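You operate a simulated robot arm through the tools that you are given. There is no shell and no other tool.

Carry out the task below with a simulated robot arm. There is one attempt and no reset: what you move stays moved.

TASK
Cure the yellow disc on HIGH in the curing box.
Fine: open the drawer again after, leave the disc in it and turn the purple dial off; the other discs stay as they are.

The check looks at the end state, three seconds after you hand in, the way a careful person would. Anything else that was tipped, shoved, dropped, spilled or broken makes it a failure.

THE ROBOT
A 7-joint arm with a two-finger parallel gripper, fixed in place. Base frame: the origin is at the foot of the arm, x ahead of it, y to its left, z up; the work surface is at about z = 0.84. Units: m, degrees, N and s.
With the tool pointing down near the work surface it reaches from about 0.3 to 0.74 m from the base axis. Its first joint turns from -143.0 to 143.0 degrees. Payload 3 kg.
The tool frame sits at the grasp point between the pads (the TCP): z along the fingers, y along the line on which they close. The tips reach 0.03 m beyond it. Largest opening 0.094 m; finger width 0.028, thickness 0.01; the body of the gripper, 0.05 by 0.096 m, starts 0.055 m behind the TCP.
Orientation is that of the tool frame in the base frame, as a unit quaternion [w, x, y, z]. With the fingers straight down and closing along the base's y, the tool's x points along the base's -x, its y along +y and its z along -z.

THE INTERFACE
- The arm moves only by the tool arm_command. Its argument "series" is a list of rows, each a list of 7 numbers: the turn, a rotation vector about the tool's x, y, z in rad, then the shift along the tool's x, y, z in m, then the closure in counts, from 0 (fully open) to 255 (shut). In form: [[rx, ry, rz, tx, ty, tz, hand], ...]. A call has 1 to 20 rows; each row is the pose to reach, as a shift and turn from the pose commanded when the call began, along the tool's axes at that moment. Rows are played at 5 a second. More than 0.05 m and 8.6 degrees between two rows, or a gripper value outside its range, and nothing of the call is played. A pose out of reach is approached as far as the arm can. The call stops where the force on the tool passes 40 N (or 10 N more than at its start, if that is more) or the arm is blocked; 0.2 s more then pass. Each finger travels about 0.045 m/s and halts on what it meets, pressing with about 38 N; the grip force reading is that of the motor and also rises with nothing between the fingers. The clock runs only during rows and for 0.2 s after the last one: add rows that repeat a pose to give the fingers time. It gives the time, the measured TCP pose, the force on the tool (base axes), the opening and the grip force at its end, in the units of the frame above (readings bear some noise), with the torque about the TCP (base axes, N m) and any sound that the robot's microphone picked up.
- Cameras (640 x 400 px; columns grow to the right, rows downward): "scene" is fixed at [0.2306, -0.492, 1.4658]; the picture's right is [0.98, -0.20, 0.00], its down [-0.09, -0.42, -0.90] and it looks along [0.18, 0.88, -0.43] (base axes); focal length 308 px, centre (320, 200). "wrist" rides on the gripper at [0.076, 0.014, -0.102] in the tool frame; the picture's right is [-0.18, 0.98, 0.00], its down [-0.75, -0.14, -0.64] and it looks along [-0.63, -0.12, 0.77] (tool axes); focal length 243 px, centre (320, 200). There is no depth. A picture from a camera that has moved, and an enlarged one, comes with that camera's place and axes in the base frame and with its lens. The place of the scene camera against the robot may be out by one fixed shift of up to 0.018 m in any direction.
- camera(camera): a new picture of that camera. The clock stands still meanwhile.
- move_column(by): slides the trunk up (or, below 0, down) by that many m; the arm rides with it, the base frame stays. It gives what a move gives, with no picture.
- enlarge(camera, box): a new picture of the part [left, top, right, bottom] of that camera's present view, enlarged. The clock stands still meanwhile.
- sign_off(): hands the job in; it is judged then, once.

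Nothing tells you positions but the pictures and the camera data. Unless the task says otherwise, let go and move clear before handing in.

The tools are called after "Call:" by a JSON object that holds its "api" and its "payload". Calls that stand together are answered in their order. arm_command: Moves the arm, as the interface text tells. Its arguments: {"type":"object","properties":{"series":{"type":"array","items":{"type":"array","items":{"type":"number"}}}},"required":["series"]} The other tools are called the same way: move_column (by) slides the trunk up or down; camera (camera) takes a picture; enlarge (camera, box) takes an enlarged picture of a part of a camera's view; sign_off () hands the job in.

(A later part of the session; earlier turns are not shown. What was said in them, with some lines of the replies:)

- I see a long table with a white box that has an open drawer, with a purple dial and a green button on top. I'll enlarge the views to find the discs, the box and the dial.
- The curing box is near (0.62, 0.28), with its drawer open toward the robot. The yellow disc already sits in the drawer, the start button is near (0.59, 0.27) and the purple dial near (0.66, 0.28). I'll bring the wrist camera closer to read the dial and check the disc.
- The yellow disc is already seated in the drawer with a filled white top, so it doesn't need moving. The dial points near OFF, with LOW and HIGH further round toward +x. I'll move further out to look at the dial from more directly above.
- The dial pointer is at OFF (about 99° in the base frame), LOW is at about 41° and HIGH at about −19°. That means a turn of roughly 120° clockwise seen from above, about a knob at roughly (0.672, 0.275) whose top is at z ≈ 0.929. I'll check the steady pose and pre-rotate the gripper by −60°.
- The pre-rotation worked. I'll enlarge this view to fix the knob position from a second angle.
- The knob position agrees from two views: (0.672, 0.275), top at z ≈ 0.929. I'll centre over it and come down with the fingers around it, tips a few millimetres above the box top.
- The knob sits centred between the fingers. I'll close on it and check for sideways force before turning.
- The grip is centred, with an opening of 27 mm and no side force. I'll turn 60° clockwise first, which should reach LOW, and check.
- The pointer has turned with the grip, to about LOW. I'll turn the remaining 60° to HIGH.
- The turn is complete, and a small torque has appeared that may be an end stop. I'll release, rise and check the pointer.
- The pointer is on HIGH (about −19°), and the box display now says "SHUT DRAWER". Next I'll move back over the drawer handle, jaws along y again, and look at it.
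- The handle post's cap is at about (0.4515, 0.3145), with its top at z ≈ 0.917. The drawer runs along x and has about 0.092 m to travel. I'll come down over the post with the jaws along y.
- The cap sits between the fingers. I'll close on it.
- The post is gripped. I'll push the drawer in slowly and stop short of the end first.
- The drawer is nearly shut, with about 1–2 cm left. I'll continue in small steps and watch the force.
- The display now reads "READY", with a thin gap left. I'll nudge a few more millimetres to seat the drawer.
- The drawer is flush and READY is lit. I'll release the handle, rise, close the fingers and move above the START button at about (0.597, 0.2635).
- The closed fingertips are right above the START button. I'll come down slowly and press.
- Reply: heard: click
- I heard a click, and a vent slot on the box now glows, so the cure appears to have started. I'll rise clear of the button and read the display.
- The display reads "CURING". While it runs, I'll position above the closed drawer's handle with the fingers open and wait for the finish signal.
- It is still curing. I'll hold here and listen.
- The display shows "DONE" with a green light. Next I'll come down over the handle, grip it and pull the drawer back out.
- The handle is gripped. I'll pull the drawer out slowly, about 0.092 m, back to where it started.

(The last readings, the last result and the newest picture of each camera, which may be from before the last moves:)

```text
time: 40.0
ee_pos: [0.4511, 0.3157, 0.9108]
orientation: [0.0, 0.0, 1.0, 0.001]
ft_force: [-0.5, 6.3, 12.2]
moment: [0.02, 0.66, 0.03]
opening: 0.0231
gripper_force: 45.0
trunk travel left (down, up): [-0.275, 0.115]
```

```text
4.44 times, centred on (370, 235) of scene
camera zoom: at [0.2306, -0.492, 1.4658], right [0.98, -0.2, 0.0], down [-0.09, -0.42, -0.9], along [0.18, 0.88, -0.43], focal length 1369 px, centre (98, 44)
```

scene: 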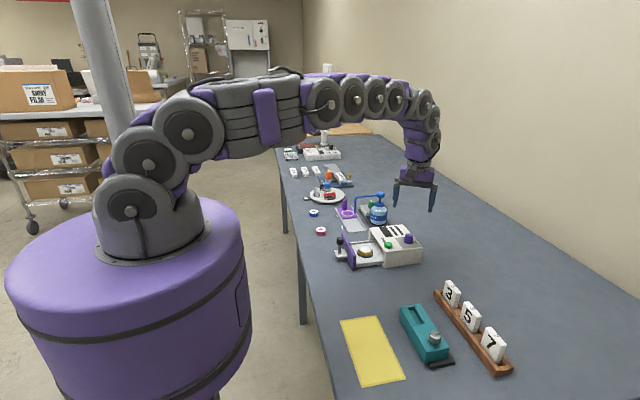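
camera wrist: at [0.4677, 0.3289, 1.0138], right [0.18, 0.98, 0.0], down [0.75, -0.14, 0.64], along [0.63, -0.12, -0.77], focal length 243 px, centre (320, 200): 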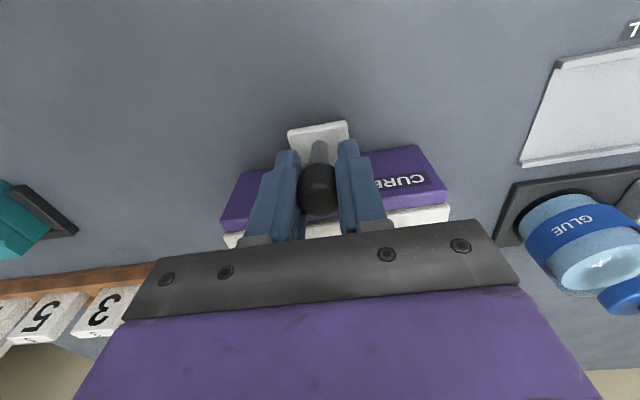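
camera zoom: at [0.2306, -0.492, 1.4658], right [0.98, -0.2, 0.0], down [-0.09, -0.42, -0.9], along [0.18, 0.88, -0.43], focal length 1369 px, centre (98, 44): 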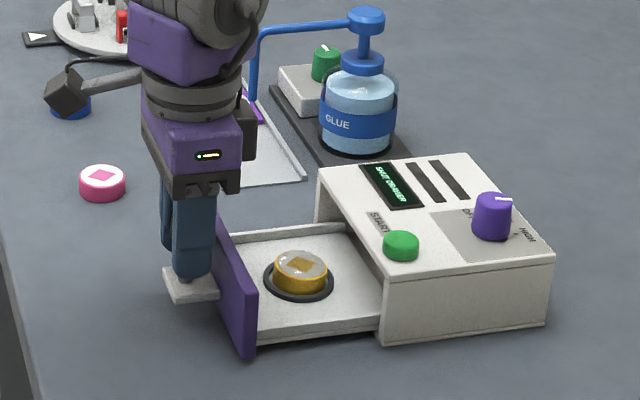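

The drawer is open, the disc is cured (clear top with its diamond showing), and the box sits where it was. I'll release the handle, rise, and swing over to the dial, pre-rotated +60° for the turn back to OFF.

Call:
{"api": "arm_command", "payload": {"series": [[0, 0, 0, 0, 0, 0, 180], [0, 0, 0, 0, 0, 0, 80], [0, 0, 0, 0, 0, 0, 80], [0, 0, 0, 0, 0, -0.02, 80], [0, 0, 0, 0, 0, -0.06, 80], [0, 0, 0, 0, 0, -0.1, 80], [0, 0, 0, 0, 0, -0.142, 80], [0, 0, 0, 0, 0, -0.142, 80]]}}

Call:
{"api": "arm_command", "payload": {"series": [[0, 0, 0.131, -0.0276, -0.005, 0, 80], [0, 0, 0.262, -0.0552, -0.01, 0, 80], [0, 0, 0.393, -0.0828, -0.015, 0, 80], [0, 0, 0.524, -0.1104, -0.02, 0, 80], [0, 0, 0.655, -0.138, -0.025, 0, 80], [0, 0, 0.785, -0.1656, -0.03, 0, 80], [0, 0, 0.916, -0.1932, -0.035, 0, 80], [0, 0, 1.047, -0.2205, -0.0405, 0, 80], [0, 0, 1.047, -0.2205, -0.0405, 0, 80]]}}

Call:
{"api": "camera", "payload": {"camera": "wrist"}}

Call:
{"api": "enlarge", "payload": {"camera": "wrist", "box": [240, 40, 400, 140]}}

```text
time: 41.8
ee_pos: [0.4529, 0.3141, 1.0533]
orientation: [0.001, 0.0, 1.0, 0.001]
ft_force: [0.1, 0.0, 0.0]
moment: [0.0, 0.02, -0.01]
opening: 0.0647
gripper_force: 0.0
trunk travel left (down, up): [-0.275, 0.115]
```

```text
time: 43.8
ee_pos: [0.6727, 0.2748, 1.0528]
orientation: [0.0, 0.5, 0.866, 0.001]
ft_force: [0.7, 0.0, -0.8]
moment: [-0.03, -0.01, -0.02]
opening: 0.0643
gripper_force: 0.1
trunk travel left (down, up): [-0.275, 0.115]
```

```text
taken
camera wrist: at [0.6458, 0.3473, 1.156], right [0.94, 0.33, 0.0], down [0.25, -0.72, 0.64], along [0.21, -0.61, -0.77], focal length 243 px, centre (320, 200)
```

wrist: 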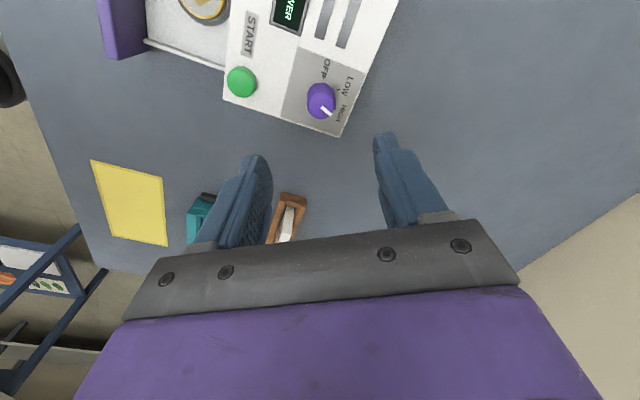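

```text
4.00 times, centred on (320, 90) of wrist
camera zoom: at [0.6458, 0.3473, 1.156], right [0.94, 0.33, 0.0], down [0.25, -0.72, 0.64], along [0.21, -0.61, -0.77], focal length 970 px, centre (320, 640)
```

zoom: 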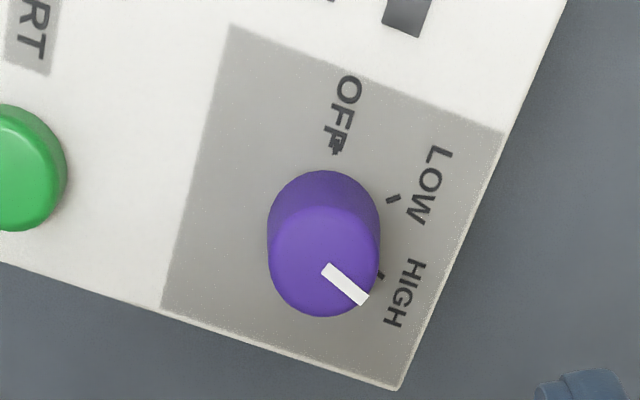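

I'm centred over the dial, with the pointer still on HIGH. I'll come down, grip and turn it 120° counter-clockwise to OFF.

Call:
{"api": "arm_command", "payload": {"series": [[0, 0, 0, -0.0003, 0.0008, 0.03, 90], [0, 0, 0, -0.0003, 0.0008, 0.06, 90], [0, 0, 0, -0.0003, 0.0008, 0.085, 90], [0, 0, 0, -0.0003, 0.0008, 0.1, 90], [0, 0, 0, -0.0003, 0.0008, 0.108, 90], [0, 0, 0, -0.0003, 0.0008, 0.1145, 90], [0, 0, 0, -0.0003, 0.0008, 0.1145, 150], [0, 0, 0, -0.0003, 0.0008, 0.1145, 255], [0, 0, 0, -0.0003, 0.0008, 0.1145, 255], [0, 0, 0, -0.0003, 0.0008, 0.1145, 255], [0, 0, 0, -0.0003, 0.0008, 0.1145, 255]]}}

```text
time: 46.2
ee_pos: [0.6734, 0.2735, 0.9393]
orientation: [0.001, 0.5, 0.866, 0.001]
ft_force: [-3.3, -1.3, 1.0]
moment: [-0.04, 0.06, 0.05]
opening: 0.0274
gripper_force: 44.6
trunk travel left (down, up): [-0.275, 0.115]
```

The knob is gripped cleanly. I'll turn it the full 120° back.

Call:
{"api": "arm_command", "payload": {"series": [[0, 0, -0.131, 0, 0, 0, 255], [0, 0, -0.262, 0, 0, 0, 255], [0, 0, -0.393, 0, 0, 0, 255], [0, 0, -0.524, 0, 0, 0, 255], [0, 0, -0.655, 0, 0, 0, 255], [0, 0, -0.785, 0, 0, 0, 255], [0, 0, -0.916, 0, 0, 0, 255], [0, 0, -1.047, 0, 0, 0, 255], [0, 0, -1.178, 0, 0, 0, 255], [0, 0, -1.309, 0, 0, 0, 255], [0, 0, -1.44, 0, 0, 0, 255], [0, 0, -1.571, 0, 0, 0, 255], [0, 0, -1.702, 0, 0, 0, 255], [0, 0, -1.833, 0, 0, 0, 255], [0, 0, -1.964, 0, 0, 0, 255], [0, 0, -2.094, 0, 0, 0, 255], [0, 0, -2.094, 0, 0, 0, 255]]}}

Call:
{"api": "enlarge", "payload": {"camera": "wrist", "box": [220, 80, 420, 220]}}

Call:
{"api": "enlarge", "payload": {"camera": "scene", "box": [330, 190, 450, 280]}}

```text
time: 48.9
ee_pos: [0.673, 0.2759, 0.9393]
orientation: [0.004, -0.27, 0.963, 0.004]
ft_force: [13.6, 27.3, -23.0]
moment: [1.02, -0.86, -0.07]
opening: 0.0269
gripper_force: 45.3
trunk travel left (down, up): [-0.275, 0.115]
stopped in row 13: the force on the tool passed its limit at 40 N (the readings are from after the stop); the commanded pose is now the measured one
```

```text
2.86 times, centred on (320, 150) of wrist
camera zoom: at [0.5997, 0.2472, 1.0415], right [-0.35, 0.93, 0.01], down [0.71, 0.27, 0.65], along [0.6, 0.24, -0.76], focal length 693 px, centre (320, 343)
```

zoom: 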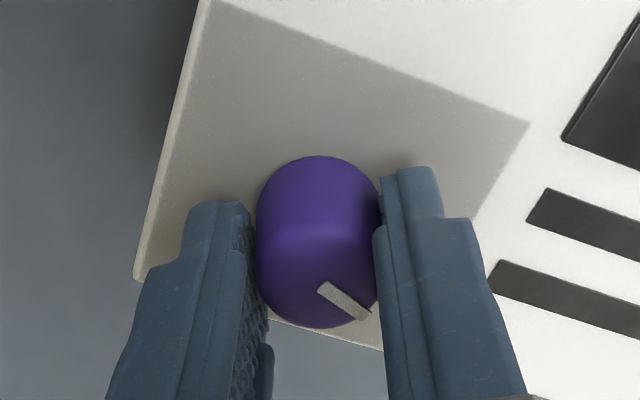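

```text
4.44 times, centred on (390, 235) of scene
camera zoom: at [0.2306, -0.492, 1.4658], right [0.98, -0.2, 0.0], down [-0.09, -0.42, -0.9], along [0.18, 0.88, -0.43], focal length 1369 px, centre (9, 44)
```

zoom: 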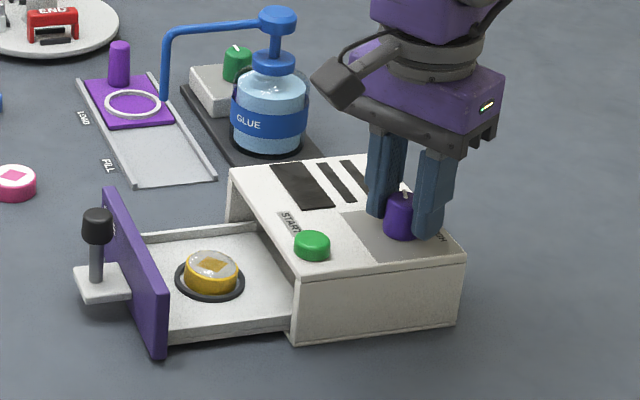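

The turn stopped about 29° short because side force built up from a slightly off-axis grip. I'll open to relieve it, rise a little, and re-measure the knob.

Call:
{"api": "arm_command", "payload": {"series": [[0, 0, 0, 0, 0, 0, 180], [0, 0, 0, 0, 0, 0, 90], [0, 0, 0, 0, 0, 0, 90]]}}

Call:
{"api": "arm_command", "payload": {"series": [[0, 0, 0, 0, 0, -0.03, 90], [0, 0, 0, 0, 0, -0.07, 90], [0, 0, 0, 0, 0, -0.11, 90], [0, 0, 0, 0, 0, -0.11, 90]]}}

Call:
{"api": "enlarge", "payload": {"camera": "wrist", "box": [240, 40, 400, 140]}}

Call:
{"api": "enlarge", "payload": {"camera": "scene", "box": [330, 190, 450, 280]}}

```text
time: 49.7
ee_pos: [0.6719, 0.2715, 0.9416]
orientation: [0.004, -0.269, 0.963, 0.001]
ft_force: [0.3, -0.2, -0.1]
moment: [0.01, 0.07, 0.01]
opening: 0.0605
gripper_force: 0.2
trunk travel left (down, up): [-0.275, 0.115]
```

```text
time: 50.7
ee_pos: [0.672, 0.2707, 1.0509]
orientation: [0.003, -0.269, 0.963, 0.002]
ft_force: [-0.9, -0.1, -0.2]
moment: [0.0, 0.0, 0.0]
opening: 0.0609
gripper_force: 0.2
trunk travel left (down, up): [-0.275, 0.115]
```

```text
4.00 times, centred on (320, 90) of wrist
camera zoom: at [0.5975, 0.2429, 1.1532], right [-0.35, 0.94, 0.01], down [0.71, 0.27, 0.65], along [0.6, 0.23, -0.76], focal length 970 px, centre (320, 640)
```

zoom: 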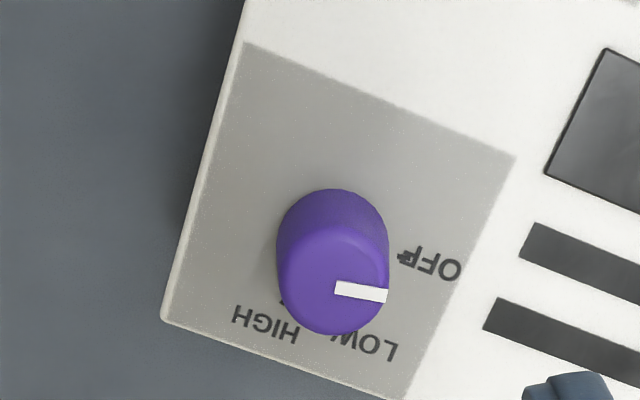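

```text
4.44 times, centred on (390, 235) of scene
camera zoom: at [0.2306, -0.492, 1.4658], right [0.98, -0.2, 0.0], down [-0.09, -0.42, -0.9], along [0.18, 0.88, -0.43], focal length 1369 px, centre (9, 44)
```

zoom: 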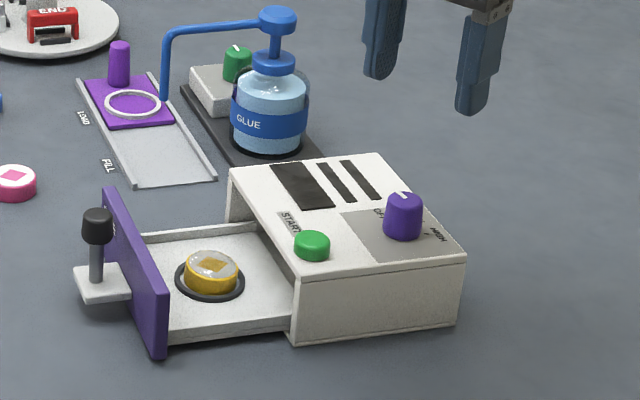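

On release the dial snapped into the OFF position, and the display is dark again. I'll rotate the gripper back and take the same view as at the start to confirm.

Call:
{"api": "arm_command", "payload": {"series": [[0, 0, 0.11, 0, 0, 0, 0], [0, 0, 0.22, 0, 0, 0, 0], [0, 0, 0.33, 0, 0, 0, 0], [0, 0, 0.44, 0, 0, 0, 0], [0, 0, 0.545, 0, 0, 0, 0], [0, 0, 0.545, 0, 0, 0, 0]]}}

Call:
{"api": "enlarge", "payload": {"camera": "wrist", "box": [265, 60, 365, 140]}}

Call:
{"api": "enlarge", "payload": {"camera": "scene", "box": [330, 215, 430, 280]}}

```text
time: 52.1
ee_pos: [0.6715, 0.2704, 1.0525]
orientation: [0.002, 0.0, 1.0, 0.005]
ft_force: [-0.5, -0.6, -0.4]
moment: [-0.01, 0.03, 0.0]
opening: 0.094
gripper_force: 0.1
trunk travel left (down, up): [-0.275, 0.115]
```

```text
5.00 times, centred on (315, 100) of wrist
camera zoom: at [0.594, 0.2827, 1.155], right [0.19, 0.98, 0.01], down [0.75, -0.15, 0.64], along [0.63, -0.11, -0.76], focal length 1213 px, centre (345, 700)
```

zoom: 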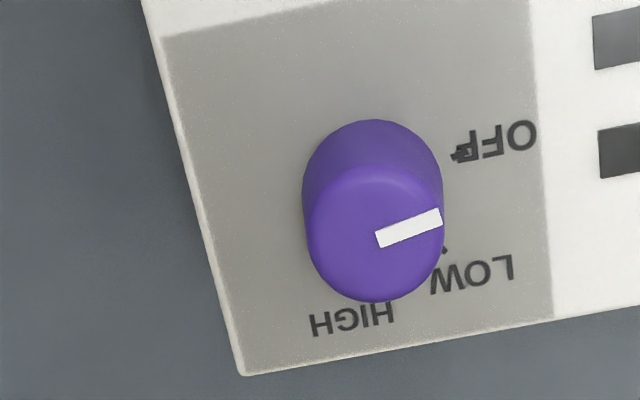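

```text
6.15 times, centred on (380, 248) of scene
camera zoom: at [0.2306, -0.492, 1.4658], right [0.98, -0.2, 0.0], down [-0.09, -0.42, -0.9], along [0.18, 0.88, -0.43], focal length 1895 px, centre (-49, -92)
```

zoom: 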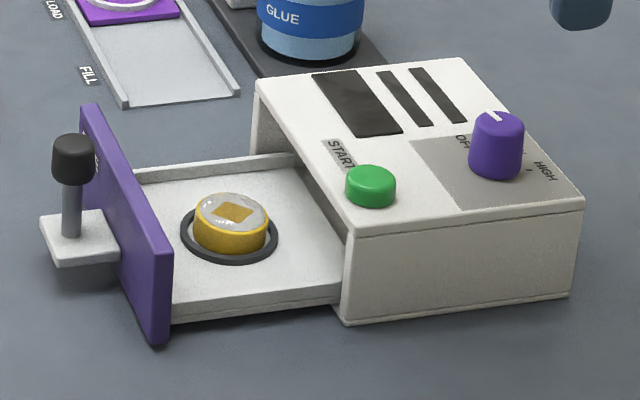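

The dial pointer matches the starting OFF view, the drawer is open with the cured yellow disc in its nest, and the box hasn't moved. I'll raise the arm clear and check the whole scene.

Call:
{"api": "arm_command", "payload": {"series": [[0, 0, 0, 0, 0, -0.04, 0], [0, 0, 0, 0.0, 0, -0.08, 0], [0, 0, 0, 0.02, 0.02, -0.12, 0], [0, 0, 0, 0.05, 0.04, -0.15, 0], [0, 0, 0, 0.08, 0.06, -0.18, 0], [0, 0, 0, 0.11, 0.08, -0.195, 0], [0, 0, 0, 0.14, 0.1, -0.2, 0], [0, 0, 0, 0.165, 0.13, -0.2, 0], [0, 0, 0, 0.165, 0.13, -0.2, 0]]}}

Call:
{"api": "camera", "payload": {"camera": "scene"}}

Call:
{"api": "camera", "payload": {"camera": "wrist"}}

Call:
{"api": "enlarge", "payload": {"camera": "scene", "box": [270, 160, 450, 280]}}

```text
time: 54.1
ee_pos: [0.5055, 0.3973, 1.252]
orientation: [0.003, 0.001, 1.0, 0.004]
ft_force: [-0.5, 0.0, -0.5]
moment: [0.03, 0.02, 0.02]
opening: 0.0939
gripper_force: 0.1
trunk travel left (down, up): [-0.275, 0.115]
```

```text
taken
```

scene: 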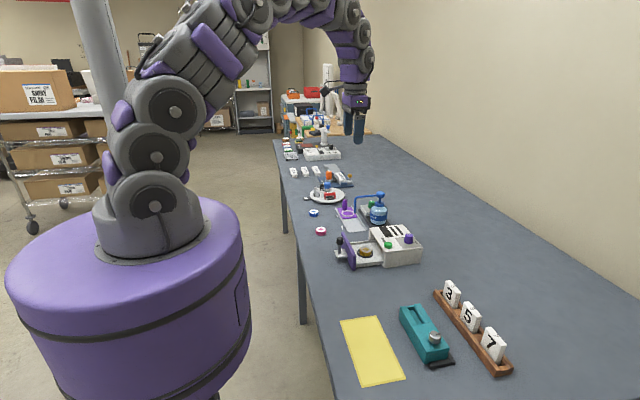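

```text
taken
camera wrist: at [0.4276, 0.4115, 1.355], right [0.18, 0.98, 0.01], down [0.75, -0.15, 0.64], along [0.63, -0.11, -0.76], focal length 243 px, centre (320, 200)
```

wrist: 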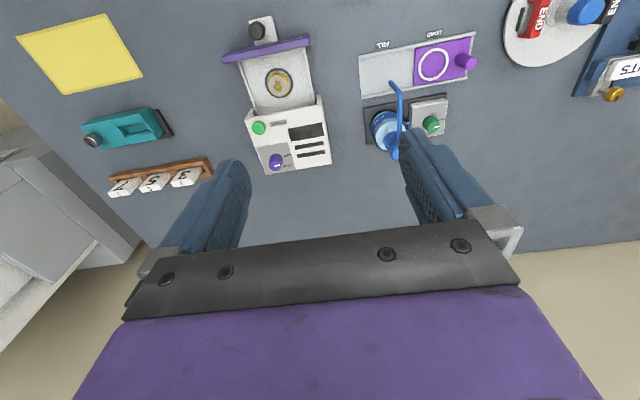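

```text
3.33 times, centred on (360, 220) of scene
camera zoom: at [0.2306, -0.492, 1.4658], right [0.98, -0.2, 0.0], down [-0.09, -0.42, -0.9], along [0.18, 0.88, -0.43], focal length 1027 px, centre (187, 133)
```

zoom: 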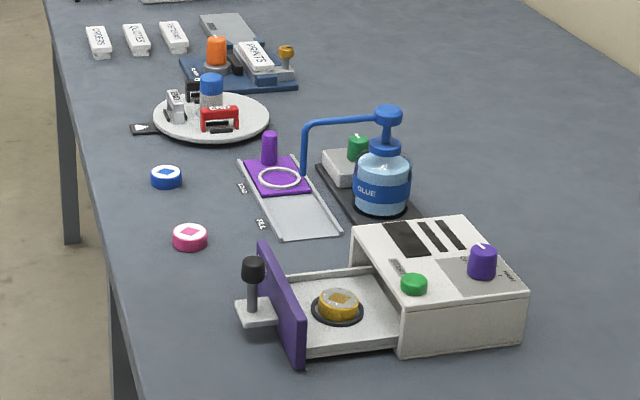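

Everything looks as asked: the yellow disc is cured and sitting in the open drawer, and the dial is at OFF. The other discs and objects are untouched and the arm is clear, so I'll hand in.

Call:
{"api": "sign_off", "payload": {}}

```text
The job is handed in.
```

The yellow disc was cured on HIGH: the curing box showed CURING, then DONE. It is now in the open drawer, with its diamond showing through a clear top.

- **Dial:** the purple dial is back at OFF and the display is dark. On the way back the turn stopped about 29° short because side force built up. When I let go, the dial settled at OFF, and the final pictures match its starting position.
- **Drawer:** it is open at the same position as at the start, and the box has not moved.
- **Everything else:** the blue and pink discs and the other items look as they did at the start. The arm is clear with the gripper open.

I have handed the job in, but no check result has come back yet.
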